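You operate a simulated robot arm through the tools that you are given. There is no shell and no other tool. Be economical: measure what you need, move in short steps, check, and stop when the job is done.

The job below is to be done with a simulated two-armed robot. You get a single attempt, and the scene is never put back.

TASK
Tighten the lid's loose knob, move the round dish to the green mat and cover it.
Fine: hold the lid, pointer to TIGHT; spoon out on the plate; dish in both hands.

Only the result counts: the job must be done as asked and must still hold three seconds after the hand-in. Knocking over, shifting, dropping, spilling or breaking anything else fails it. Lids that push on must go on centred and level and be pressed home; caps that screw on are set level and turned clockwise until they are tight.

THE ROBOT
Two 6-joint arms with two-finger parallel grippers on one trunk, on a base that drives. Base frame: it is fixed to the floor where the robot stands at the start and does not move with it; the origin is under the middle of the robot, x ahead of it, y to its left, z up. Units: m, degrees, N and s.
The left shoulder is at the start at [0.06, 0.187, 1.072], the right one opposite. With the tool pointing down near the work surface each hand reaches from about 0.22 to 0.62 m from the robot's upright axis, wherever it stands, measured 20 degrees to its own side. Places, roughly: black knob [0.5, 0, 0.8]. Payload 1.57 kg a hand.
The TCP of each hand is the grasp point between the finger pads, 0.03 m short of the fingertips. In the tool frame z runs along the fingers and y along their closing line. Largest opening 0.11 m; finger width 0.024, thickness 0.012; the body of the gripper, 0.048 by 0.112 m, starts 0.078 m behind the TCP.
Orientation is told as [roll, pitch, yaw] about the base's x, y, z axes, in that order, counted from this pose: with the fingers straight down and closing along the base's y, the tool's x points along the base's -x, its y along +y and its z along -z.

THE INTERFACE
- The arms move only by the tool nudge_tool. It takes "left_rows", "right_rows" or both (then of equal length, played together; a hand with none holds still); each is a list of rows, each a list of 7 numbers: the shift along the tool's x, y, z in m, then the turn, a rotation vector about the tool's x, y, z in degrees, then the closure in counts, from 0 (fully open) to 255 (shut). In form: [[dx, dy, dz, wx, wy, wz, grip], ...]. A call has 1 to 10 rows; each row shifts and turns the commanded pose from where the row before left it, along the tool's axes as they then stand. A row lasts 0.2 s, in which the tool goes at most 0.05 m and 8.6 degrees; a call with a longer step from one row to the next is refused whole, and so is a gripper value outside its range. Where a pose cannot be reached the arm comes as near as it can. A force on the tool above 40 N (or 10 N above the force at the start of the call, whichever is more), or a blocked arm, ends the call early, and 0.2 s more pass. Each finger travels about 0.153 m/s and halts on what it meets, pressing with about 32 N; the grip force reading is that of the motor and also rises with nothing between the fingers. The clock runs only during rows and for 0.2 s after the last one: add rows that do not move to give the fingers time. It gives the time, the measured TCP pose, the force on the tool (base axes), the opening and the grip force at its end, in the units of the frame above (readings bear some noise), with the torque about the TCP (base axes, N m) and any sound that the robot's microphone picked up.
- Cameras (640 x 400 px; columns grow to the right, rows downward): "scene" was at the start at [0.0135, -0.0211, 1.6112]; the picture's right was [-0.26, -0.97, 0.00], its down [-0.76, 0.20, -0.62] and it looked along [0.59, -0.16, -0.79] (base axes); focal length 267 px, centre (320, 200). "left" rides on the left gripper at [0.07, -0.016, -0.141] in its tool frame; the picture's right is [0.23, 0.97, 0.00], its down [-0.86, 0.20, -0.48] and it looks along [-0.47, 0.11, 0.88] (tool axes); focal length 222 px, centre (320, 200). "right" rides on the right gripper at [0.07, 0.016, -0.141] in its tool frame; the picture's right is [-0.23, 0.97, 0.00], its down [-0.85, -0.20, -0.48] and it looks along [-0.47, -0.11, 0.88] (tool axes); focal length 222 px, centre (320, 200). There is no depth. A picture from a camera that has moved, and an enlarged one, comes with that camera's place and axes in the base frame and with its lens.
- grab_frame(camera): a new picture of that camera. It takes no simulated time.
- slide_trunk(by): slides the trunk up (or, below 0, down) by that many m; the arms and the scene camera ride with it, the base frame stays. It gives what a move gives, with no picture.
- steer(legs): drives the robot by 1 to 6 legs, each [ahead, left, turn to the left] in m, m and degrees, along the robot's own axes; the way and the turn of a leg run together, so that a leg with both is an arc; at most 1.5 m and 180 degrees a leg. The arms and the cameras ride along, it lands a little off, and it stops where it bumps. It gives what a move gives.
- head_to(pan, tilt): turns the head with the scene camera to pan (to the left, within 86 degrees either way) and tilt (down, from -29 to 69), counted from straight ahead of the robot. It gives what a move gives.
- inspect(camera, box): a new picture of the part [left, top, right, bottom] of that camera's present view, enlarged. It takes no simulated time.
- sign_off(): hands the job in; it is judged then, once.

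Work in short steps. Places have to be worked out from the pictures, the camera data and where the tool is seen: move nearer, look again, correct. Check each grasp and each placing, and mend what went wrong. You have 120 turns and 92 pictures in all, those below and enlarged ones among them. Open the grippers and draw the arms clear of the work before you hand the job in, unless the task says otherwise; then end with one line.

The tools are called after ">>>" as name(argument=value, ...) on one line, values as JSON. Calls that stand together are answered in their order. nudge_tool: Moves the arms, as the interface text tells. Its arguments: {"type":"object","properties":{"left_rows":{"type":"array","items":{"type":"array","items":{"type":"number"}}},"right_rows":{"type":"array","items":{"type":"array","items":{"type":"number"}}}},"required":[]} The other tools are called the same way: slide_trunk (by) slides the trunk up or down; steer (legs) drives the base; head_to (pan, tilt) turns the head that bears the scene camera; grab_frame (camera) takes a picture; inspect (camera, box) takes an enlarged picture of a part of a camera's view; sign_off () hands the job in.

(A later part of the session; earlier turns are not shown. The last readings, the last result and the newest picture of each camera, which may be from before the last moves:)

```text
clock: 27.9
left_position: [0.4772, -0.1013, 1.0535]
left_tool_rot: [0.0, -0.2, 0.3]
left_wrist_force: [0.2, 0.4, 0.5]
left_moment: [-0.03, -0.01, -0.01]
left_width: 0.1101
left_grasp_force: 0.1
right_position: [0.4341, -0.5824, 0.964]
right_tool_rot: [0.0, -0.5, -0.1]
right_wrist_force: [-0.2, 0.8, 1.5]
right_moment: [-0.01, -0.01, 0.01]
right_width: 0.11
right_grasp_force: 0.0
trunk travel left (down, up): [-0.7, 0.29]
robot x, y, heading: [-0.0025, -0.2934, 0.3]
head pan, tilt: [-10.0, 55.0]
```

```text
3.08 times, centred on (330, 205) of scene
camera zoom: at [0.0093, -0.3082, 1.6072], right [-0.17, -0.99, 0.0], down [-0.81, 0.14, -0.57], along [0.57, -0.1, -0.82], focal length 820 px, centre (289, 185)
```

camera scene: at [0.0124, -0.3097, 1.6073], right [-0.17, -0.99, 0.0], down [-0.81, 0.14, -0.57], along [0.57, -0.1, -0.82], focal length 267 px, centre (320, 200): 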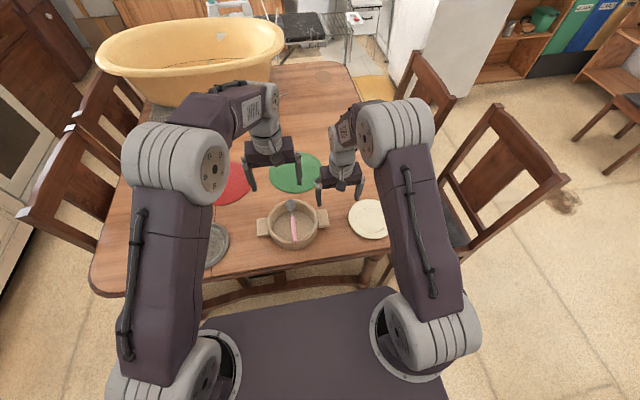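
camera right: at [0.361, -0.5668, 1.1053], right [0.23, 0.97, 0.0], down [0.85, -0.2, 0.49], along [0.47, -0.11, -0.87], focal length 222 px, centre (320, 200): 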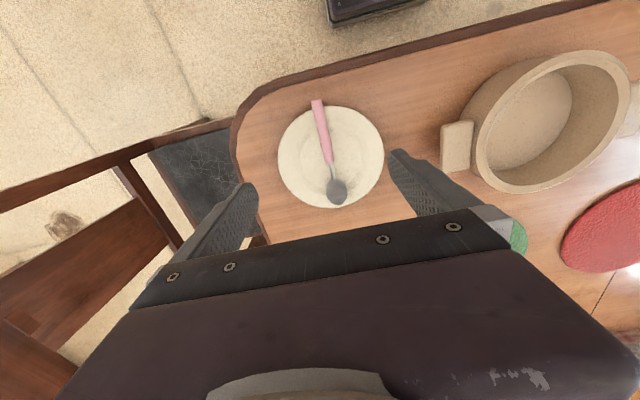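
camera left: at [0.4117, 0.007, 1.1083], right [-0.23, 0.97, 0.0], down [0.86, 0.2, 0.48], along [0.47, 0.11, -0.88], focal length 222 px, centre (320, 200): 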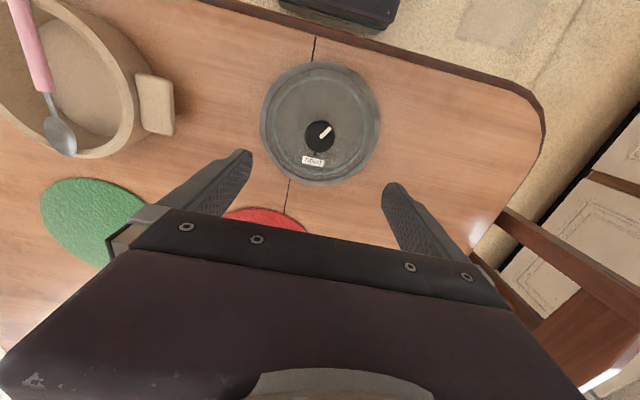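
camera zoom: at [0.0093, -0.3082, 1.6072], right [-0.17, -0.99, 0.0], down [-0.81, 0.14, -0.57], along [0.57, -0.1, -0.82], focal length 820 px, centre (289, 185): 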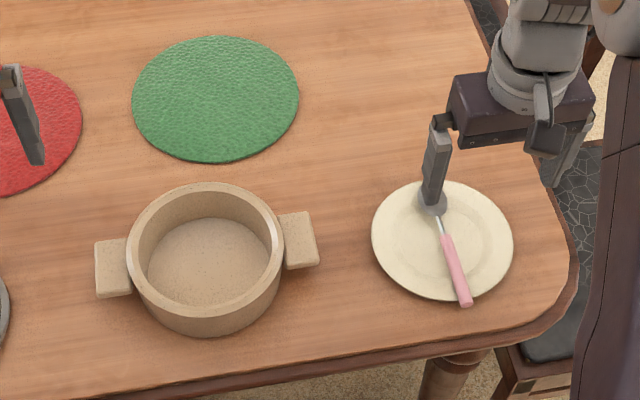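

Spoon is on the plate. The mat (~[0.765, −0.337]) is beyond arm reach from here, so I check how far the base may drive toward/under the table edge.

>>> inspect(camera="scene", box=[180, 220, 440, 380])

>>> inspect(camera="right", box=[160, 0, 640, 160])

```text
2.46 times, centred on (310, 300) of scene
camera zoom: at [0.0093, -0.3082, 1.6072], right [-0.17, -0.99, 0.0], down [-0.81, 0.14, -0.57], along [0.57, -0.1, -0.82], focal length 656 px, centre (345, -46)
```

zoom: 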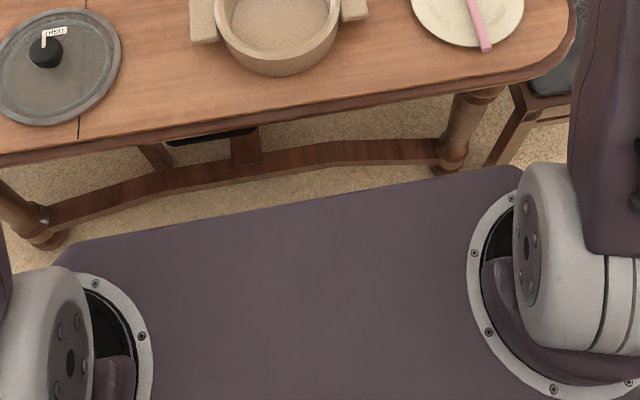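

```text
1.33 times, centred on (400, 80) of right
camera zoom: at [0.361, -0.5668, 1.1053], right [0.23, 0.97, 0.0], down [0.85, -0.2, 0.49], along [0.47, -0.11, -0.87], focal length 296 px, centre (213, 360)
```

zoom: 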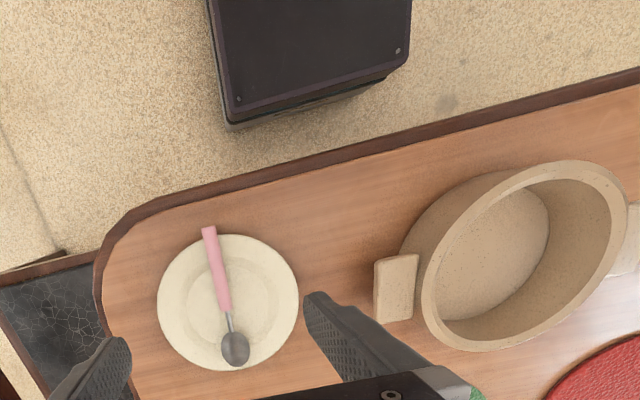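

The low base box (top z≈0.22, front x≈0.23) can go under the tabletop; legs/stretcher stand at x≈0.47. I raise the left hand's clearance as is and drive ahead 0.17 m and 2 cm right.

>>> steer(legs=[[0.17, -0.02, 0]])

>>> head_to(pan=0, tilt=60)

>>> grab_frame(camera="scene")

```text
clock: 29.4
left_position: [0.6456, -0.1231, 1.0541]
left_tool_rot: [0.0, 0.0, 0.2]
left_wrist_force: [0.3, 0.3, -0.3]
left_moment: [0.0, -0.03, -0.03]
left_width: 0.1103
left_grasp_force: 0.0
right_position: [0.6004, -0.6038, 0.9627]
right_tool_rot: [0.0, -0.4, -0.1]
right_wrist_force: [0.7, 0.3, 0.9]
right_moment: [0.0, -0.02, 0.02]
right_width: 0.11
right_grasp_force: 0.0
trunk travel left (down, up): [-0.7, 0.29]
robot x, y, heading: [0.1684, -0.3167, 0.2]
head pan, tilt: [-10.0, 55.0]
```

```text
clock: 30.1
left_position: [0.6461, -0.123, 1.0525]
left_tool_rot: [-0.1, 0.1, 0.2]
left_wrist_force: [-0.2, -0.2, 0.9]
left_moment: [0.0, 0.01, 0.02]
left_width: 0.1098
left_grasp_force: 0.1
right_position: [0.603, -0.6029, 0.962]
right_tool_rot: [0.0, -0.3, -0.2]
right_wrist_force: [-0.2, -0.5, -0.7]
right_moment: [-0.02, -0.02, -0.01]
right_width: 0.1098
right_grasp_force: 0.0
trunk travel left (down, up): [-0.7, 0.29]
robot x, y, heading: [0.1668, -0.3139, 0.2]
head pan, tilt: [0.0, 60.0]
```

```text
55 pictures are left
camera scene: at [0.1767, -0.3164, 1.6012], right [0.0, -1.0, 0.0], down [-0.87, 0.0, -0.5], along [0.5, 0.0, -0.87], focal length 267 px, centre (320, 200)
```

scene: 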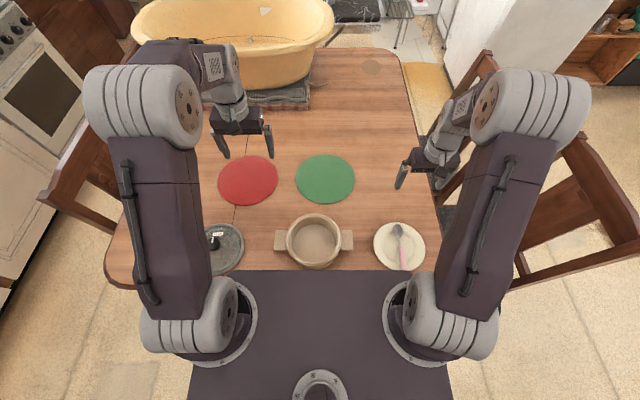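

Drove cleanly. Zoom in to measure dish, handles and mat.

>>> inspect(camera="scene", box=[255, 145, 375, 275])

>>> grab_frame(camera="left")

>>> grab_frame(camera="right")

```text
3.08 times, centred on (315, 210) of scene
camera zoom: at [0.1767, -0.3164, 1.6012], right [0.0, -1.0, 0.0], down [-0.87, 0.0, -0.5], along [0.5, 0.0, -0.87], focal length 820 px, centre (335, 169)
```

zoom: 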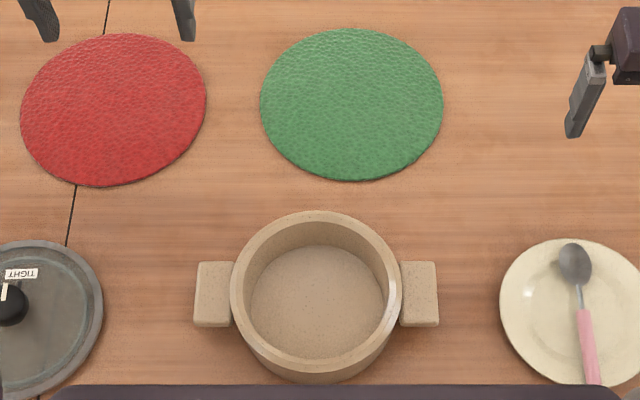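

```text
53 pictures are left
camera left: at [0.5771, -0.1401, 1.1948], right [-0.23, 0.97, 0.0], down [0.86, 0.2, 0.48], along [0.46, 0.11, -0.88], focal length 222 px, centre (320, 200)
```

left: 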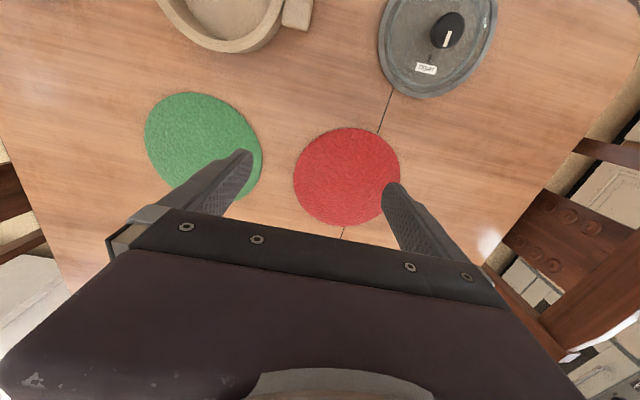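

```text
52 pictures are left
camera right: at [0.531, -0.588, 1.1038], right [0.23, 0.97, 0.0], down [0.85, -0.2, 0.48], along [0.47, -0.11, -0.88], focal length 222 px, centre (320, 200)
```

right: 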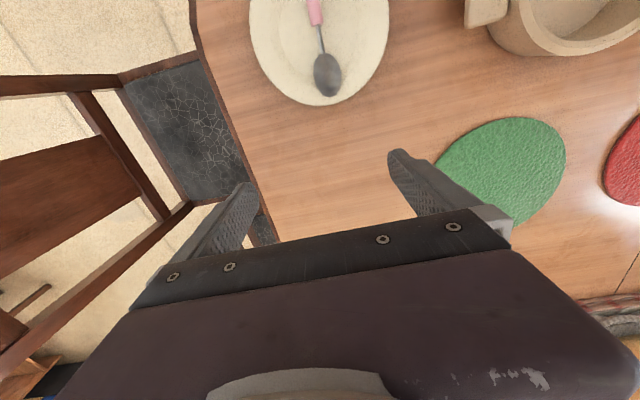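

Dish centre ≈[0.490, −0.297], handles ≈ y −0.19 and −0.405 (top z≈0.80, 6 cm along x), mat centre ≈[0.766, −0.337]. Bring both hands above the handles and begin turning them ∓90°.

>>> nudge_tool(left_rows=[[0.0312, -0.0134, 0.0205, 0, 0, 0, 0], [0.0312, -0.0134, 0.0205, 0, 0, 0, 0], [0.0312, -0.0134, 0.0205, 0, 0, 0, 0], [0.0312, -0.0134, 0.0205, 0, 0, 0, 0], [0.0312, -0.0134, 0.0205, 0, 0, 0, 0], [0, 0, 0, 0, 0, 8.5, 0], [0, 0, 0, 0, 0, 8.5, 0], [0, 0, 0, 0, 0, 8.5, 0], [0, 0, 0, 0, 0, 8.5, 0], [0, 0, 0, 0, 0, 8.5, 0]], right_rows=[[0.0226, 0.0396, 0.002, 0, 0, 0, 0], [0.0226, 0.0396, 0.002, 0, 0, 0, 0], [0.0226, 0.0396, 0.002, 0, 0, 0, 0], [0.0226, 0.0396, 0.002, 0, 0, 0, 0], [0.0226, 0.0396, 0.002, 0, 0, 0, 0], [0, 0, 0, 0, 0, -8.5, 0], [0, 0, 0, 0, 0, -8.5, 0], [0, 0, 0, 0, 0, -8.5, 0], [0, 0, 0, 0, 0, -8.5, 0], [0, 0, 0, 0, 0, -8.5, 0]])

>>> nudge_tool(left_rows=[[0, 0, 0, 0, 0, 8, 0], [0, 0, 0, 0, 0, 8, 0], [0, 0, 0, 0, 0, 8, 0], [0, 0, 0, 0, 0, 8, 0], [0, 0, 0, 0, 0, 8, 0], [0, 0, 0, 0, 0, 7.5, 0]], right_rows=[[0, 0, 0, 0, 0, -8, 0], [0, 0, 0, 0, 0, -8, 0], [0, 0, 0, 0, 0, -8, 0], [0, 0, 0, 0, 0, -8, 0], [0, 0, 0, 0, 0, -8, 0], [0, 0, 0, 0, 0, -7.5, 0]])

>>> grab_frame(camera="left")

>>> grab_frame(camera="right")

```text
clock: 32.3
left_position: [0.4893, -0.1905, 0.9502]
left_tool_rot: [0.1, 0.0, -42.5]
left_wrist_force: [0.2, -0.2, -0.2]
left_moment: [0.02, 0.0, 0.0]
left_width: 0.11
left_grasp_force: 0.0
right_position: [0.4889, -0.4041, 0.952]
right_tool_rot: [-0.2, -0.3, 42.4]
right_wrist_force: [-0.1, 0.0, 0.3]
right_moment: [-0.01, 0.03, -0.03]
right_width: 0.1101
right_grasp_force: 0.1
trunk travel left (down, up): [-0.7, 0.29]
robot x, y, heading: [0.1716, -0.3165, -0.2]
head pan, tilt: [0.0, 60.0]
```

```text
clock: 33.7
left_position: [0.4905, -0.1892, 0.9502]
left_tool_rot: [0.0, 0.0, -89.9]
left_wrist_force: [-0.2, 0.1, 0.3]
left_moment: [0.01, 0.02, 0.0]
left_width: 0.1104
left_grasp_force: 0.0
right_position: [0.4897, -0.405, 0.9528]
right_tool_rot: [-0.4, 0.0, 90.0]
right_wrist_force: [-0.2, -0.3, 0.4]
right_moment: [-0.03, 0.02, -0.01]
right_width: 0.1102
right_grasp_force: 0.1
trunk travel left (down, up): [-0.7, 0.29]
robot x, y, heading: [0.1682, -0.3145, 0.3]
head pan, tilt: [0.0, 60.0]
```

```text
51 pictures are left
camera left: at [0.4739, -0.1213, 1.0925], right [0.97, 0.23, 0.0], down [0.2, -0.86, 0.48], along [0.11, -0.47, -0.88], focal length 222 px, centre (320, 200)
```

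left: 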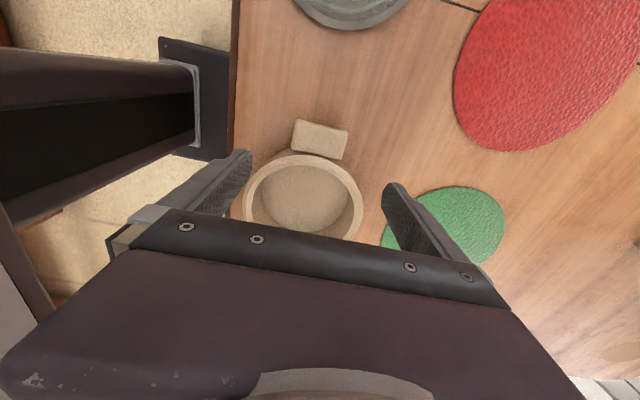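

```text
50 pictures are left
camera right: at [0.4716, -0.4758, 1.0935], right [-0.97, 0.23, -0.01], down [0.2, 0.85, 0.48], along [0.11, 0.47, -0.88], focal length 222 px, centre (320, 200)
```

right: 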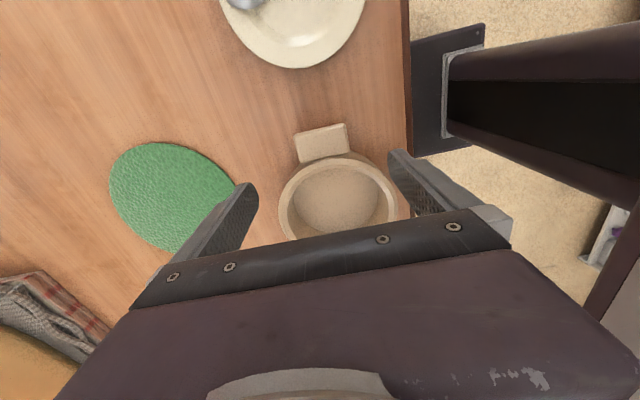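

Both hands are centred over the handles. Descend to z≈0.797 and look before closing.

>>> nudge_tool(left_rows=[[0, 0, 0.04, 0, 0, 0, 0], [0, 0, 0.04, 0, 0, 0, 0], [0, 0, 0.04, 0, 0, 0, 0], [0, 0, 0.02, 0, 0, 0, 0], [0, 0, 0.013, 0, 0, 0, 0], [0, 0, 0, 0, 0, 0, 0]], right_rows=[[0, 0, 0.04, 0, 0, 0, 0], [0, 0, 0.04, 0, 0, 0, 0], [0, 0, 0.04, 0, 0, 0, 0], [0, 0, 0.02, 0, 0, 0, 0], [0, 0, 0.015, 0, 0, 0, 0], [0, 0, 0, 0, 0, 0, 0]])

>>> grab_frame(camera="left")

>>> grab_frame(camera="right")

```text
clock: 35.1
left_position: [0.4898, -0.1905, 0.7976]
left_tool_rot: [0.0, 0.0, -89.8]
left_wrist_force: [0.5, 0.5, -0.4]
left_moment: [-0.03, 0.01, -0.03]
left_width: 0.1103
left_grasp_force: 0.2
right_position: [0.49, -0.4032, 0.7979]
right_tool_rot: [-0.4, 0.0, 89.9]
right_wrist_force: [-0.4, -0.3, -0.1]
right_moment: [0.03, -0.05, 0.02]
right_width: 0.1098
right_grasp_force: 0.1
trunk travel left (down, up): [-0.7, 0.29]
robot x, y, heading: [0.1696, -0.3128, -0.0]
head pan, tilt: [0.0, 60.0]
```

```text
49 pictures are left
camera left: at [0.4735, -0.1216, 0.9396], right [0.97, 0.23, 0.0], down [0.2, -0.85, 0.48], along [0.11, -0.47, -0.88], focal length 222 px, centre (320, 200)
```

left: 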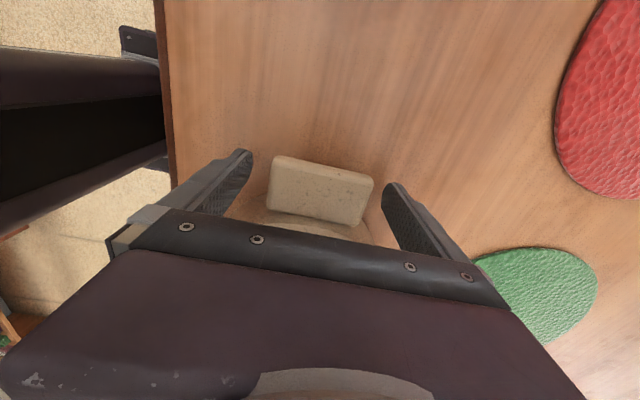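

```text
48 pictures are left
camera right: at [0.4721, -0.4752, 0.9392], right [-0.97, 0.23, -0.01], down [0.2, 0.85, 0.48], along [0.12, 0.47, -0.88], focal length 222 px, centre (320, 200)
```

right: 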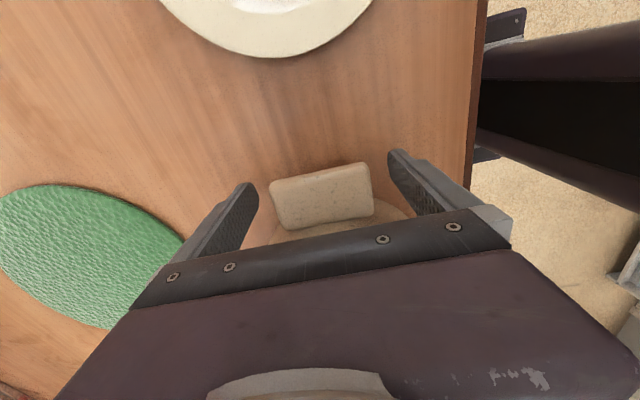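

Handles are centred between the fingers. Close both hands together.

>>> nudge_tool(left_rows=[[0, 0, 0, 0, 0, 0, 80], [0, 0, 0, 0, 0, 0, 255], [0, 0, 0, 0, 0, 0, 255], [0, 0, 0, 0, 0, 0, 255]], right_rows=[[0, 0, 0, 0, 0, 0, 80], [0, 0, 0, 0, 0, 0, 255], [0, 0, 0, 0, 0, 0, 255], [0, 0, 0, 0, 0, 0, 255]])

```text
clock: 36.1
left_position: [0.49, -0.1906, 0.7974]
left_tool_rot: [-0.1, 0.0, -89.8]
left_wrist_force: [-0.5, 0.6, 0.3]
left_moment: [0.1, 0.27, -0.27]
left_width: 0.0698
left_grasp_force: 32.3
right_position: [0.4895, -0.4051, 0.7985]
right_tool_rot: [-0.3, 0.0, 90.0]
right_wrist_force: [-0.4, -1.8, -0.9]
right_moment: [-0.13, 0.27, 0.2]
right_width: 0.0696
right_grasp_force: 31.6
trunk travel left (down, up): [-0.7, 0.29]
robot x, y, heading: [0.1668, -0.3145, 0.1]
head pan, tilt: [0.0, 60.0]
```

Both handles gripped (0.070 m). Lift 3 cm together in small rows and check the load.

>>> nudge_tool(left_rows=[[0, 0, -0.004, 0, 0, 0, 255], [0, 0, -0.008, 0, 0, 0, 255], [0, 0, -0.01, 0, 0, 0, 255], [0, 0, -0.01, 0, 0, 0, 255], [0, 0, 0, 0, 0, 0, 255]], right_rows=[[0, 0, -0.004, 0, 0, 0, 255], [0, 0, -0.008, 0, 0, 0, 255], [0, 0, -0.01, 0, 0, 0, 255], [0, 0, -0.01, 0, 0, 0, 255], [0, 0, 0, 0, 0, 0, 255]])

>>> inspect(camera="scene", box=[235, 140, 395, 280])

```text
clock: 37.3
left_position: [0.4906, -0.1912, 0.8291]
left_tool_rot: [-0.1, 0.0, -89.9]
left_wrist_force: [-3.5, -27.3, -2.0]
left_moment: [0.0, -0.06, -0.76]
left_width: 0.07
left_grasp_force: 32.1
right_position: [0.4899, -0.4047, 0.8292]
right_tool_rot: [-0.4, -0.1, 89.9]
right_wrist_force: [3.1, 27.7, -3.7]
right_moment: [-0.12, 0.11, 0.06]
right_width: 0.07
right_grasp_force: 31.8
trunk travel left (down, up): [-0.7, 0.29]
robot x, y, heading: [0.1674, -0.3152, -0.0]
head pan, tilt: [0.0, 60.0]
```

```text
2.86 times, centred on (315, 210) of scene
camera zoom: at [0.1765, -0.316, 1.6012], right [0.0, -1.0, 0.0], down [-0.87, 0.0, -0.5], along [0.5, 0.0, -0.87], focal length 762 px, centre (334, 171)
```

zoom: 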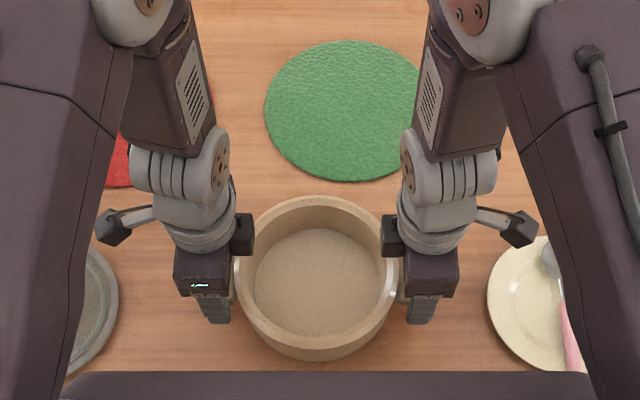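

Load is light; hands pull apart by 27 N laterally, so I relieve ~0.7 mm each and lift 1.5 cm more.

>>> nudge_tool(left_rows=[[-0.0007, 0, -0.005, 0, 0, 0, 255], [0, 0, -0.01, 0, 0, 0, 255], [0, 0, 0, 0, 0, 0, 255]], right_rows=[[-0.0007, 0, -0.005, 0, 0, 0, 255], [0, 0, -0.01, 0, 0, 0, 255], [0, 0, 0, 0, 0, 0, 255]])

>>> nudge_tool(left_rows=[[-0.0022, 0.015, 0, 0, 0, 0, 255], [-0.0042, 0.029, 0, 0, 0, 0, 255], [-0.0042, 0.029, 0, 0, 0, 0, 255], [-0.0042, 0.029, 0, 0, 0, 0, 255], [-0.0042, 0.029, 0, 0, 0, 0, 255], [0, 0, 0, 0, 0, 0, 255]], right_rows=[[0.0022, -0.015, 0, 0, 0, 0, 255], [0.0042, -0.029, 0, 0, 0, 0, 255], [0.0042, -0.029, 0, 0, 0, 0, 255], [0.0042, -0.029, 0, 0, 0, 0, 255], [0.0042, -0.029, 0, 0, 0, 0, 255], [0, 0, 0, 0, 0, 0, 255]])

```text
clock: 38.1
left_position: [0.491, -0.1904, 0.8445]
left_tool_rot: [-0.3, 0.2, -89.8]
left_wrist_force: [-4.0, 10.8, -10.0]
left_moment: [0.6, 0.14, -1.18]
left_width: 0.0701
left_grasp_force: 32.3
right_position: [0.4902, -0.4034, 0.8436]
right_tool_rot: [-0.2, 0.0, 89.8]
right_wrist_force: [4.3, -10.0, 4.2]
right_moment: [0.87, -0.08, 0.2]
right_width: 0.0699
right_grasp_force: 31.9
trunk travel left (down, up): [-0.7, 0.29]
robot x, y, heading: [0.1689, -0.3128, 0.0]
head pan, tilt: [0.0, 60.0]
```

```text
clock: 39.5
left_position: [0.6208, -0.2091, 0.8447]
left_tool_rot: [0.1, 0.0, -89.9]
left_wrist_force: [-2.7, 6.3, -0.1]
left_moment: [-0.58, 0.5, -0.64]
left_width: 0.0699
left_grasp_force: 31.8
right_position: [0.619, -0.4226, 0.8441]
right_tool_rot: [-0.4, 0.0, 90.0]
right_wrist_force: [1.7, -6.1, -5.4]
right_moment: [-0.07, -0.54, 0.07]
right_width: 0.07
right_grasp_force: 32.2
trunk travel left (down, up): [-0.7, 0.29]
robot x, y, heading: [0.1695, -0.3135, 0.1]
head pan, tilt: [0.0, 60.0]
```

Carrying well. Continue the remaining 0.145 m forward, 0.021 m right.

>>> nudge_tool(left_rows=[[-0.0042, 0.029, 0, 0, 0, 0, 255], [-0.0042, 0.029, 0, 0, 0, 0, 255], [-0.0042, 0.029, 0, 0, 0, 0, 255], [-0.0042, 0.029, 0, 0, 0, 0, 255], [-0.0042, 0.029, 0, 0, 0, 0, 255], [0, 0, 0, 0, 0, 0, 255]], right_rows=[[0.0042, -0.029, 0, 0, 0, 0, 255], [0.0042, -0.029, 0, 0, 0, 0, 255], [0.0042, -0.029, 0, 0, 0, 0, 255], [0.0042, -0.029, 0, 0, 0, 0, 255], [0.0042, -0.029, 0, 0, 0, 0, 255], [0, 0, 0, 0, 0, 0, 255]])

>>> grab_frame(camera="scene")

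>>> grab_frame(camera="left")

```text
clock: 40.9
left_position: [0.7532, -0.2285, 0.8475]
left_tool_rot: [0.0, -0.2, -89.8]
left_wrist_force: [11.5, -11.4, -5.3]
left_moment: [-0.13, -0.16, 1.17]
left_width: 0.0705
left_grasp_force: 31.8
left hand out of reach, approached as far as the arm can: row 5
right_position: [0.7583, -0.4437, 0.8465]
right_tool_rot: [-0.1, -0.2, 90.0]
right_wrist_force: [-11.1, 10.9, -0.3]
right_moment: [0.65, 0.17, 1.13]
right_width: 0.0706
right_grasp_force: 31.4
right hand out of reach, approached as far as the arm can: row 5
trunk travel left (down, up): [-0.7, 0.29]
robot x, y, heading: [0.1696, -0.3187, 0.3]
head pan, tilt: [0.0, 60.0]
```

```text
46 pictures are left
camera scene: at [0.1754, -0.3161, 1.6012], right [0.0, -1.0, 0.0], down [-0.87, 0.0, -0.5], along [0.5, 0.0, -0.87], focal length 267 px, centre (320, 200)
```

scene: 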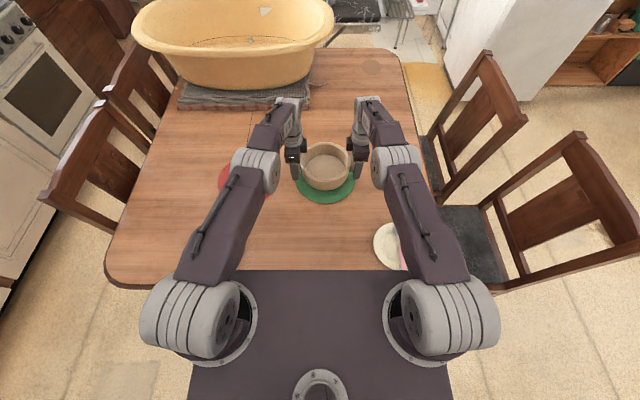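

```text
45 pictures are left
camera left: at [0.7355, -0.1588, 0.9884], right [0.97, 0.23, 0.0], down [0.2, -0.85, 0.48], along [0.11, -0.47, -0.88], focal length 222 px, centre (320, 200)
```

left: 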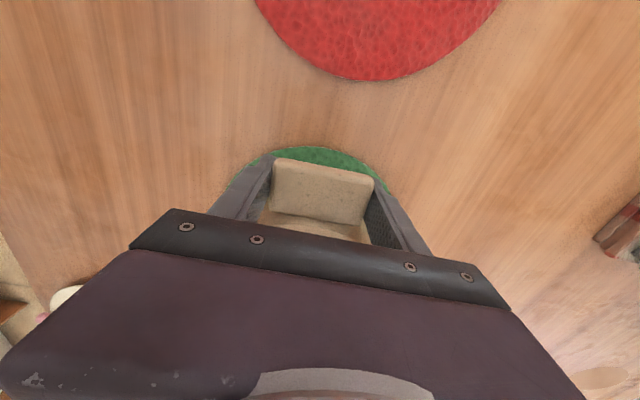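

Arms are at full stretch 1 cm short of the mat's centre (dish at x≈0.756). I nudge the base ahead 1.2 cm with the dish aloft.

>>> steer(legs=[[0.012, 0, 0]])

>>> inspect(camera="scene", box=[265, 120, 385, 220])

```text
clock: 41.7
left_position: [0.7624, -0.2286, 0.8481]
left_tool_rot: [0.2, -0.1, -89.9]
left_wrist_force: [7.7, -25.0, 0.6]
left_moment: [-0.28, -0.16, 0.8]
left_width: 0.0706
left_grasp_force: 32.0
right_position: [0.7706, -0.4432, 0.8491]
right_tool_rot: [-0.5, 0.0, 89.8]
right_wrist_force: [-7.9, 22.9, -6.5]
right_moment: [-0.33, 0.05, 0.75]
right_width: 0.0707
right_grasp_force: 31.7
trunk travel left (down, up): [-0.7, 0.29]
robot x, y, heading: [0.1775, -0.3129, 0.0]
head pan, tilt: [0.0, 60.0]
```

```text
4.00 times, centred on (325, 170) of scene
camera zoom: at [0.1854, -0.3162, 1.6012], right [0.0, -1.0, 0.0], down [-0.87, 0.0, -0.5], along [0.5, 0.0, -0.87], focal length 1066 px, centre (300, 320)
```

zoom: 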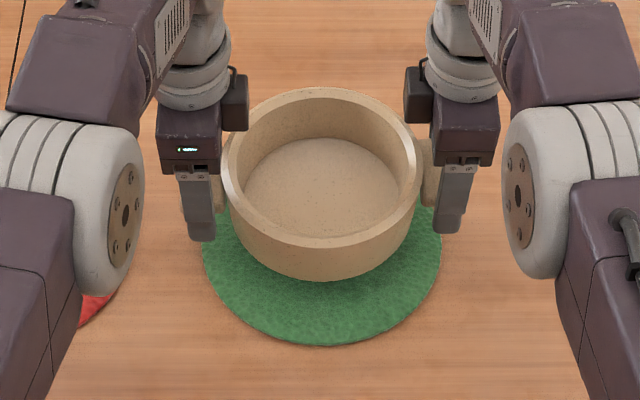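

Dish is over the mat centre (0.766, −0.336). Lower it with the trunk by 4.5 cm, keeping the arms' posture.

>>> slide_trunk(by=-0.045)

>>> inspect(camera="scene", box=[265, 120, 385, 220])

```text
clock: 42.6
left_position: [0.766, -0.2296, 0.8063]
left_tool_rot: [0.5, -0.2, -89.8]
left_wrist_force: [10.5, -0.4, 17.5]
left_moment: [0.54, -0.03, 0.61]
left_width: 0.0701
left_grasp_force: 31.7
right_position: [0.7701, -0.4436, 0.8072]
right_tool_rot: [-0.7, -0.1, 89.9]
right_wrist_force: [-0.5, -2.2, 14.5]
right_moment: [0.39, 0.1, 0.53]
right_width: 0.0703
right_grasp_force: 32.2
trunk travel left (down, up): [-0.655, 0.335]
robot x, y, heading: [0.1812, -0.3139, -0.2]
head pan, tilt: [0.0, 60.0]
```

```text
4.00 times, centred on (325, 170) of scene
camera zoom: at [0.1834, -0.3169, 1.5569], right [0.0, -1.0, 0.0], down [-0.86, 0.0, -0.5], along [0.5, 0.0, -0.86], focal length 1066 px, centre (300, 320)
```

zoom: 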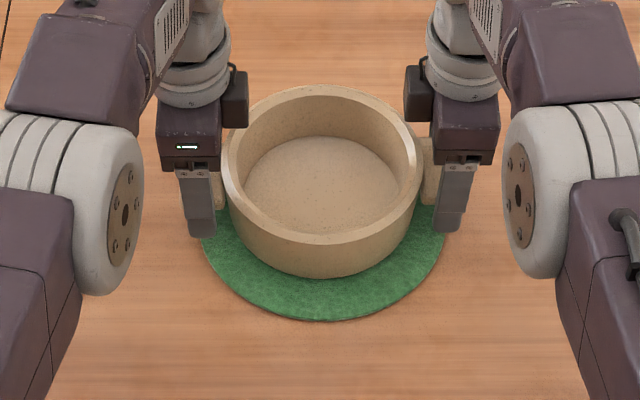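

Both hands feel ~16 N upward: the dish stands on the mat. Open both hands together and then lift straight up a little.

>>> nudge_tool(left_rows=[[0, 0, 0, 0, 0, 0, 160], [0, 0, 0, 0, 0, 0, 0], [0, 0, 0, 0, 0, 0, 0], [0, 0, 0, 0, 0, 0, 0]], right_rows=[[0, 0, 0, 0, 0, 0, 160], [0, 0, 0, 0, 0, 0, 0], [0, 0, 0, 0, 0, 0, 0], [0, 0, 0, 0, 0, 0, 0]])

>>> inspect(camera="scene", box=[265, 120, 385, 220])

```text
clock: 43.6
left_position: [0.7642, -0.229, 0.8014]
left_tool_rot: [-0.2, -0.1, -89.8]
left_wrist_force: [-0.8, 0.0, 0.7]
left_moment: [0.0, 0.03, -0.02]
left_width: 0.1097
left_grasp_force: 0.0
right_position: [0.7716, -0.4438, 0.8036]
right_tool_rot: [-0.2, -0.2, 89.9]
right_wrist_force: [-0.2, 0.0, 0.4]
right_moment: [0.01, 0.04, 0.01]
right_width: 0.1098
right_grasp_force: 0.1
trunk travel left (down, up): [-0.655, 0.335]
robot x, y, heading: [0.1801, -0.3172, -0.0]
head pan, tilt: [0.0, 60.0]
```

```text
4.00 times, centred on (325, 170) of scene
camera zoom: at [0.1883, -0.3161, 1.5561], right [0.0, -1.0, 0.0], down [-0.87, 0.0, -0.5], along [0.5, 0.0, -0.87], focal length 1066 px, centre (300, 320)
```

zoom: 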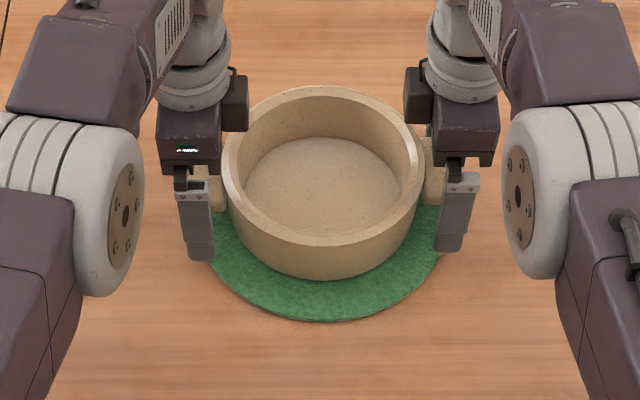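

Dish stands free on the mat. Raise the trunk 0.14 m so both hands clear vertically.

>>> slide_trunk(by=0.14)

>>> nudge_tool(left_rows=[[0.03, -0.03, 0, 0, 0, 0, 0], [0.03, -0.03, 0, 0, 0, 0, 0], [0.03, -0.03, 0, 0, 0, 0, 0], [0.03, -0.03, 0, 0, 0, 0, 0], [0.03, -0.03, 0, 0, 0, 0, 0], [0.03, -0.03, 0, 0, 0, 0, 0], [0.03, -0.03, 0, 0, 0, 0, 0], [0.03, -0.03, 0, 0, 0, 0, 0], [0.014, -0.03, 0, 0, 0, 0, 0], [0, -0.015, 0, 0, 0, 0, 0]], right_rows=[[0.01, 0.025, 0, 0, 0, 0, 0], [0.01, 0.03, 0, 0, 0, 0, 0], [0.01, 0.03, 0, 0, 0, 0, 0], [0.01, 0.03, 0, 0, 0, 0, 0], [0.01, 0.03, 0, 0, 0, 0, 0], [0, 0.03, 0, 0, 0, 0, 0], [0, 0.03, 0, 0, 0, 0, 0], [0, 0.03, 0, 0, 0, 0, 0], [0, 0.03, 0, 0, 0, 0, 0], [0, 0, 0, 0, 0, 0, 0]])

>>> grab_frame(camera="scene")

>>> grab_frame(camera="left")

```text
clock: 45.2
left_position: [0.7647, -0.2282, 0.9412]
left_tool_rot: [-0.1, -0.2, -90.0]
left_wrist_force: [0.8, 0.5, 0.2]
left_moment: [-0.04, -0.01, -0.03]
left_width: 0.11
left_grasp_force: 0.1
right_position: [0.7715, -0.4438, 0.9432]
right_tool_rot: [-0.3, -0.1, 89.9]
right_wrist_force: [0.0, 0.0, -0.2]
right_moment: [0.01, -0.01, 0.0]
right_width: 0.11
right_grasp_force: 0.0
trunk travel left (down, up): [-0.795, 0.195]
robot x, y, heading: [0.1811, -0.3157, 0.0]
head pan, tilt: [0.0, 60.0]
```

```text
clock: 47.4
left_position: [0.4789, 0.025, 0.9428]
left_tool_rot: [0.0, -0.1, -89.9]
left_wrist_force: [0.5, -0.4, -0.6]
left_moment: [0.01, 0.0, -0.01]
left_width: 0.1103
left_grasp_force: 0.0
right_position: [0.5048, -0.4922, 0.9404]
right_tool_rot: [-0.4, 0.0, 89.9]
right_wrist_force: [0.0, 0.2, 0.3]
right_moment: [0.01, -0.02, -0.01]
right_width: 0.1099
right_grasp_force: 0.1
trunk travel left (down, up): [-0.795, 0.195]
robot x, y, heading: [0.1836, -0.3127, -0.0]
head pan, tilt: [0.0, 60.0]
```

```text
41 pictures are left
camera scene: at [0.1876, -0.3164, 1.6962], right [0.0, -1.0, 0.0], down [-0.87, 0.0, -0.5], along [0.5, 0.0, -0.87], focal length 267 px, centre (320, 200)
```

scene: 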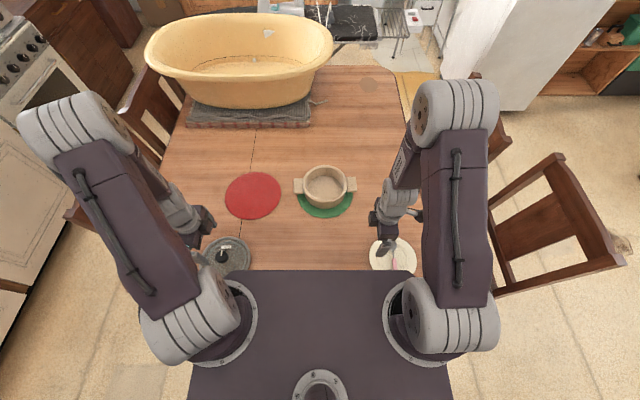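

```text
40 pictures are left
camera left: at [0.4626, 0.0942, 1.0844], right [0.97, 0.23, 0.0], down [0.2, -0.85, 0.48], along [0.11, -0.47, -0.88], focal length 222 px, centre (320, 200)
```

left: 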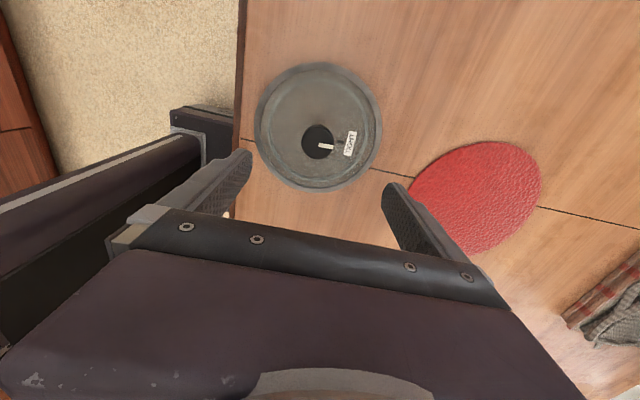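

Dish sits on the mat. Now the lid: the left hand (yaw −90°) is right above the knob (~[0.478, 0.0235]). Descend to z≈0.808 and grip it.

>>> nudge_tool(left_rows=[[-0.001, 0, 0.04, 0, 0, 0, 80], [0, 0, 0.04, 0, 0, 0, 80], [0, 0, 0.034, 0, 0, 0, 80], [0, 0, 0.02, 0, 0, 0, 80], [0, 0, 0, 0, 0, 0, 80]])

>>> inspect(camera="left", box=[210, 60, 430, 240])

```text
clock: 48.6
left_position: [0.4803, 0.022, 0.808]
left_tool_rot: [-0.1, -0.2, -89.9]
left_wrist_force: [0.3, 0.1, -0.2]
left_moment: [0.02, 0.02, -0.01]
left_width: 0.0757
left_grasp_force: 0.1
right_position: [0.5054, -0.4932, 0.9412]
right_tool_rot: [-0.3, 0.0, 90.0]
right_wrist_force: [-0.3, -0.2, -0.4]
right_moment: [0.0, 0.02, -0.01]
right_width: 0.11
right_grasp_force: 0.0
trunk travel left (down, up): [-0.795, 0.195]
robot x, y, heading: [0.1816, -0.314, 0.2]
head pan, tilt: [0.0, 60.0]
```

```text
2.22 times, centred on (320, 150) of left
camera zoom: at [0.4634, 0.0918, 0.9492], right [0.97, 0.23, 0.0], down [0.2, -0.85, 0.48], along [0.11, -0.47, -0.88], focal length 494 px, centre (320, 311)
```

zoom: 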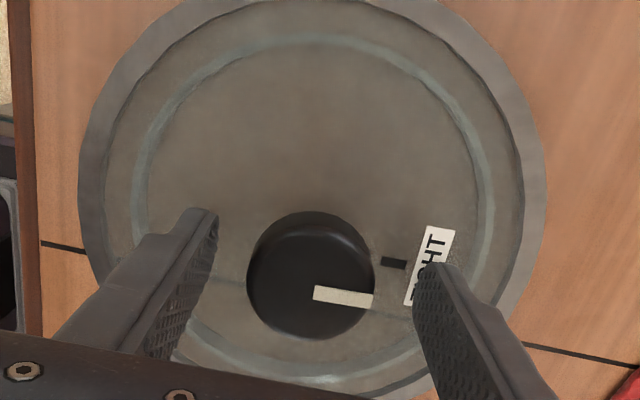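

Knob sits between the pads. Close and then lift 2 cm to check.

>>> nudge_tool(left_rows=[[0, 0, 0, 0, 0, 0, 255], [0, 0, 0, 0, 0, 0, 255], [0, 0, 0, 0, 0, 0, 255], [0, 0, -0.005, 0, 0, 0, 255], [0, 0, -0.015, 0, 0, 0, 255], [0, 0, 0, 0, 0, 0, 255]])

>>> inspect(camera="left", box=[210, 40, 430, 240])

>>> inspect(camera="scene", box=[180, 200, 280, 290])

```text
clock: 50.0
left_position: [0.4811, 0.0232, 0.827]
left_tool_rot: [0.1, -0.2, -89.9]
left_wrist_force: [0.1, -0.4, -2.1]
left_moment: [0.0, -0.02, 0.0]
left_width: 0.0404
left_grasp_force: 31.7
right_position: [0.5053, -0.4944, 0.9405]
right_tool_rot: [-0.3, 0.0, 89.9]
right_wrist_force: [0.6, -0.4, 0.5]
right_moment: [0.0, -0.01, 0.01]
right_width: 0.1101
right_grasp_force: 0.1
trunk travel left (down, up): [-0.795, 0.195]
robot x, y, heading: [0.1825, -0.3113, -0.1]
head pan, tilt: [0.0, 60.0]
```

```text
2.00 times, centred on (320, 140) of left
camera zoom: at [0.4627, 0.0934, 0.9695], right [0.97, 0.23, 0.0], down [0.2, -0.85, 0.48], along [0.11, -0.47, -0.88], focal length 444 px, centre (320, 320)
```

zoom: 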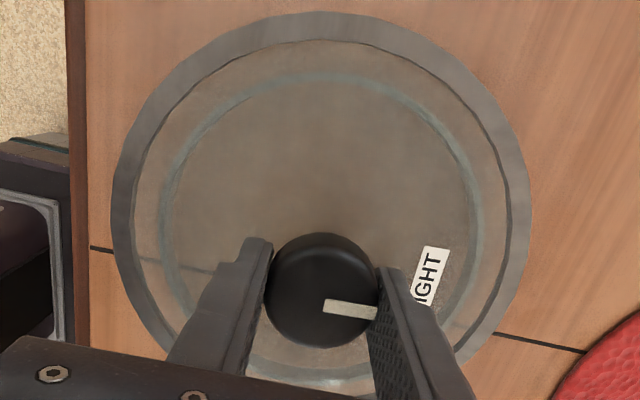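

```text
4.44 times, centred on (230, 245) of scene
camera zoom: at [0.188, -0.3155, 1.6962], right [0.0, -1.0, 0.0], down [-0.87, 0.0, -0.5], along [0.5, 0.0, -0.87], focal length 1185 px, centre (720, 0)
```

zoom: 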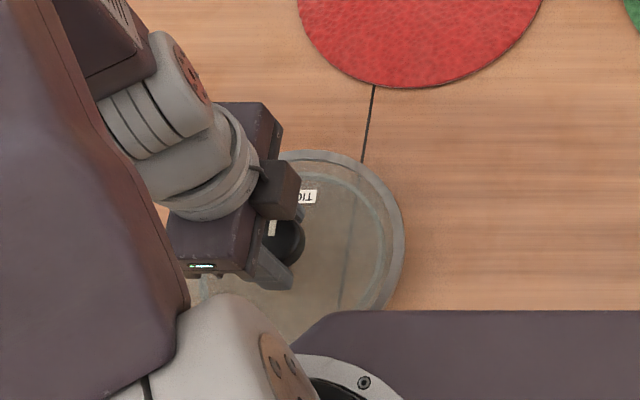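

Lid lifted level with the knob firm. Raise to z≈0.97, then back the base slightly, shift right and turn −20° so the left shoulder faces the dish.

>>> nudge_tool(left_rows=[[0, 0, -0.03, 0, 0, 0, 255], [0, 0, -0.03, 0, 0, 0, 255], [0, 0, -0.03, 0, 0, 0, 255], [0, 0, -0.03, 0, 0, 0, 255], [0, 0, -0.025, 0, 0, 0, 255]])

>>> steer(legs=[[-0.046, -0.069, 0], [0, 0, -20]])

>>> grab_frame(camera="scene")

>>> grab_frame(camera="left")

```text
clock: 51.2
left_position: [0.4772, 0.0236, 0.9717]
left_tool_rot: [0.0, -0.2, -89.9]
left_wrist_force: [0.5, -0.9, -2.7]
left_moment: [-0.02, 0.01, 0.0]
left_width: 0.0403
left_grasp_force: 32.2
right_position: [0.505, -0.4938, 0.9407]
right_tool_rot: [-0.3, 0.0, 89.9]
right_wrist_force: [0.7, 0.5, -0.3]
right_moment: [-0.02, -0.03, -0.01]
right_width: 0.1098
right_grasp_force: 0.1
trunk travel left (down, up): [-0.795, 0.195]
robot x, y, heading: [0.1764, -0.3135, -0.1]
head pan, tilt: [0.0, 60.0]
```

```text
clock: 53.4
left_position: [0.5311, -0.1684, 0.9712]
left_tool_rot: [-0.1, -0.2, -110.3]
left_wrist_force: [-0.8, 0.1, -2.7]
left_moment: [-0.04, 0.04, -0.03]
left_width: 0.0404
left_grasp_force: 32.1
right_position: [0.3774, -0.6617, 0.9405]
right_tool_rot: [-0.4, 0.0, 69.5]
right_wrist_force: [0.5, 0.5, 0.3]
right_moment: [-0.02, 0.03, -0.02]
right_width: 0.1099
right_grasp_force: 0.0
trunk travel left (down, up): [-0.795, 0.195]
robot x, y, heading: [0.1363, -0.3814, -20.7]
head pan, tilt: [0.0, 60.0]
```

```text
36 pictures are left
camera scene: at [0.1423, -0.3851, 1.6962], right [-0.35, -0.94, 0.0], down [-0.81, 0.3, -0.5], along [0.47, -0.17, -0.87], focal length 267 px, centre (320, 200)
```

scene: 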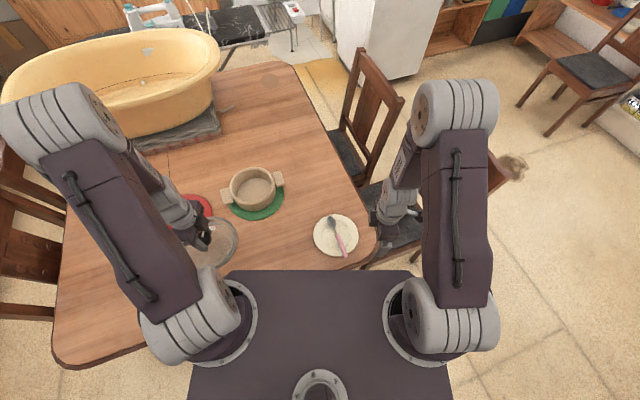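

```text
35 pictures are left
camera left: at [0.5406, -0.0968, 1.1125], right [0.99, -0.12, 0.0], down [-0.11, -0.87, 0.48], along [-0.06, -0.48, -0.88], focal length 222 px, centre (320, 200)
```

left: 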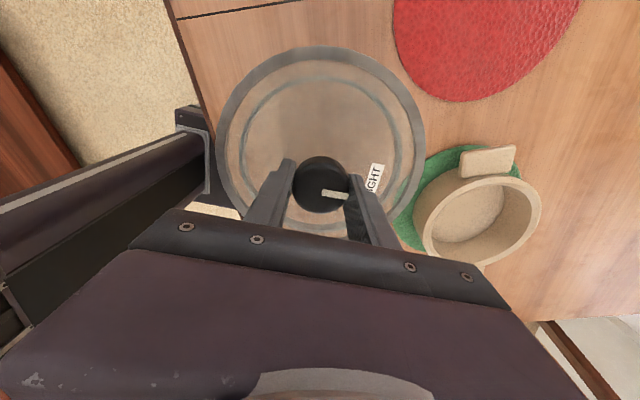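

Base placed as planned. Zoom on the dish to measure its rim centre precisely.

>>> inspect(camera="scene", box=[205, 150, 305, 230])

>>> inspect(camera="left", box=[390, 130, 560, 280])

```text
5.00 times, centred on (255, 190) of scene
camera zoom: at [0.1423, -0.3851, 1.6962], right [-0.35, -0.94, 0.0], down [-0.81, 0.3, -0.5], along [0.47, -0.17, -0.87], focal length 1333 px, centre (645, 250)
```

zoom: 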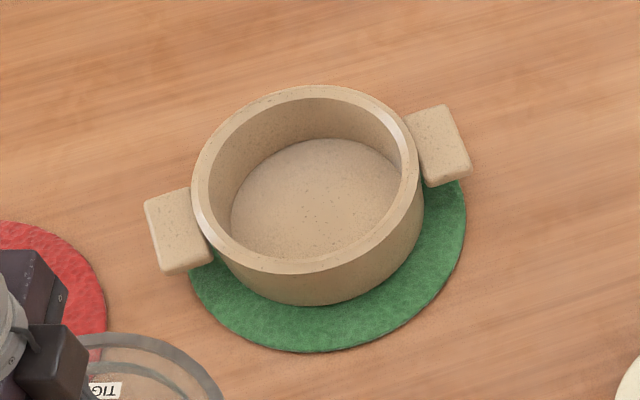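

```text
2.67 times, centred on (475, 205) of left
camera zoom: at [0.5406, -0.0968, 1.1125], right [0.99, -0.12, 0.0], down [-0.11, -0.87, 0.48], along [-0.06, -0.48, -0.88], focal length 592 px, centre (-93, 187)
```

zoom: 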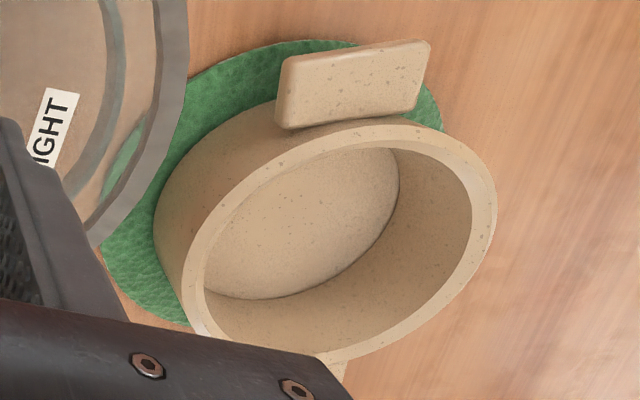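

Dish rim centre ≈[0.766, −0.338]. Move the lid over it, staying at z≈0.97.

>>> nudge_tool(left_rows=[[-0.0098, 0.0349, 0, 0, 0, 0, 255], [-0.0098, 0.0349, 0, 0, 0, 0, 255], [-0.0098, 0.0349, 0, 0, 0, 0, 255], [-0.0098, 0.0349, 0, 0, 0, 0, 255], [-0.0098, 0.0349, 0, 0, 0, 0, 255], [-0.0098, 0.0349, 0, 0, 0, 0, 255], [-0.0098, 0.0349, 0, 0, 0, 0, 255], [-0.0098, 0.0349, 0, 0, 0, 0, 255], [0, 0, 0, 0, 0, 0, 255]])

>>> inspect(camera="scene", box=[185, 130, 325, 240])

>>> grab_frame(camera="left")

```text
clock: 55.4
left_position: [0.7667, -0.3378, 0.9685]
left_tool_rot: [-0.1, -0.1, -110.2]
left_wrist_force: [-0.9, 0.1, -2.6]
left_moment: [-0.02, 0.01, -0.03]
left_width: 0.0404
left_grasp_force: 31.8
right_position: [0.3773, -0.6645, 0.9415]
right_tool_rot: [-0.3, -0.1, 69.5]
right_wrist_force: [0.0, -0.4, -0.5]
right_moment: [0.01, -0.04, -0.01]
right_width: 0.1098
right_grasp_force: 0.1
trunk travel left (down, up): [-0.795, 0.195]
robot x, y, heading: [0.1323, -0.3876, -20.3]
head pan, tilt: [0.0, 60.0]
```

```text
3.64 times, centred on (255, 185) of scene
camera zoom: at [0.1409, -0.3866, 1.6962], right [-0.35, -0.94, 0.0], down [-0.81, 0.3, -0.5], along [0.47, -0.17, -0.87], focal length 970 px, centre (556, 254)
```

zoom: 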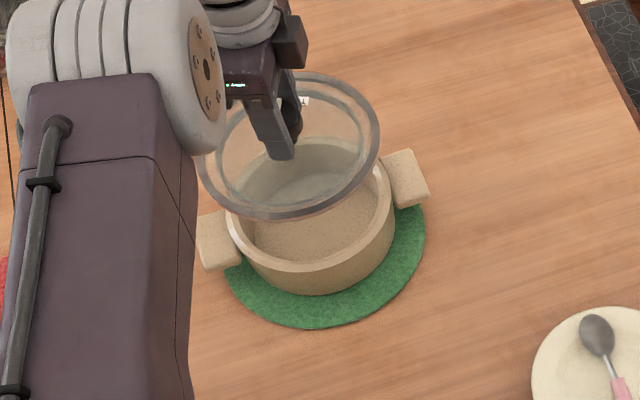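

```text
31 pictures are left
camera left: at [0.7755, -0.2679, 1.1099], right [0.99, -0.12, 0.0], down [-0.11, -0.87, 0.48], along [-0.06, -0.48, -0.88], focal length 222 px, centre (320, 200)
```

left: 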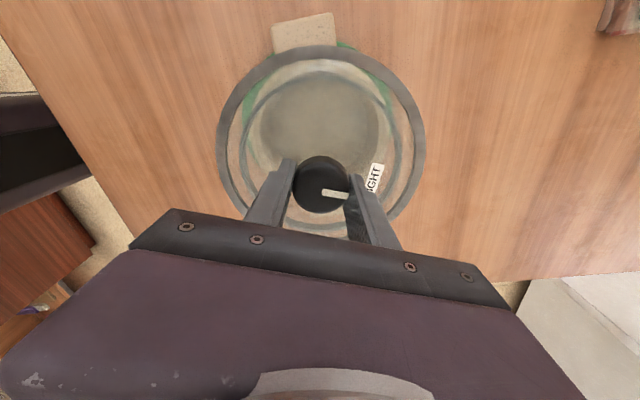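

Reachable and roughly aligned. Lower to z≈0.90 (lid ~1.5 cm above rim) and check alignment through the glass.

>>> nudge_tool(left_rows=[[0, 0, 0.03, 0, 0, 0, 255], [0, 0, 0.025, 0, 0, 0, 255], [0, 0, 0.013, 0, 0, 0, 255], [0, 0, 0, 0, 0, 0, 255]])

>>> inspect(camera="scene", box=[205, 140, 305, 230])

>>> inspect(camera="left", box=[200, 20, 440, 250])

```text
clock: 56.4
left_position: [0.7667, -0.3395, 0.9014]
left_tool_rot: [0.1, -0.2, -110.2]
left_wrist_force: [-0.3, 0.4, -2.6]
left_moment: [0.0, 0.0, 0.03]
left_width: 0.0403
left_grasp_force: 31.5
right_position: [0.3773, -0.6639, 0.9405]
right_tool_rot: [-0.3, 0.0, 69.5]
right_wrist_force: [1.3, -1.4, 0.2]
right_moment: [0.0, 0.01, -0.02]
right_width: 0.1101
right_grasp_force: 0.0
trunk travel left (down, up): [-0.795, 0.195]
robot x, y, heading: [0.1306, -0.3821, -20.1]
head pan, tilt: [0.0, 60.0]
```

```text
4.44 times, centred on (255, 185) of scene
camera zoom: at [0.1419, -0.387, 1.6962], right [-0.35, -0.94, 0.0], down [-0.81, 0.3, -0.5], along [0.47, -0.17, -0.87], focal length 1185 px, centre (609, 267)
```

zoom: 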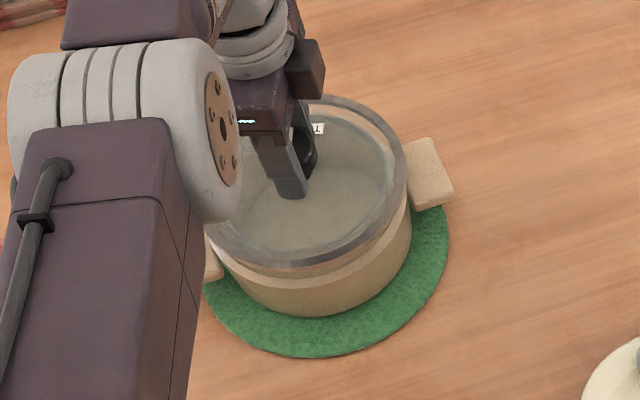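

```text
1.74 times, centred on (320, 135) of left
camera zoom: at [0.7752, -0.2682, 1.0429], right [0.99, -0.12, 0.0], down [-0.11, -0.87, 0.48], along [-0.06, -0.48, -0.88], focal length 386 px, centre (320, 313)
```

zoom: 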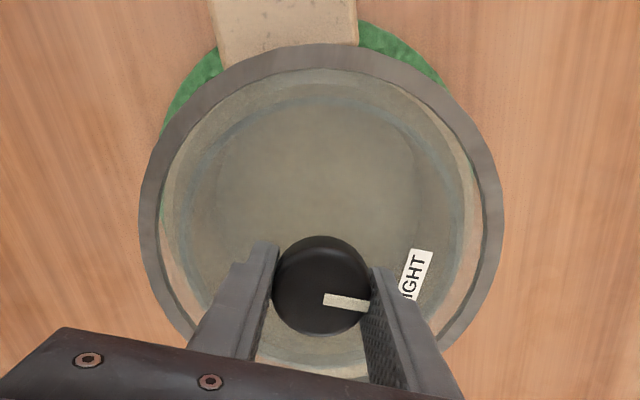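

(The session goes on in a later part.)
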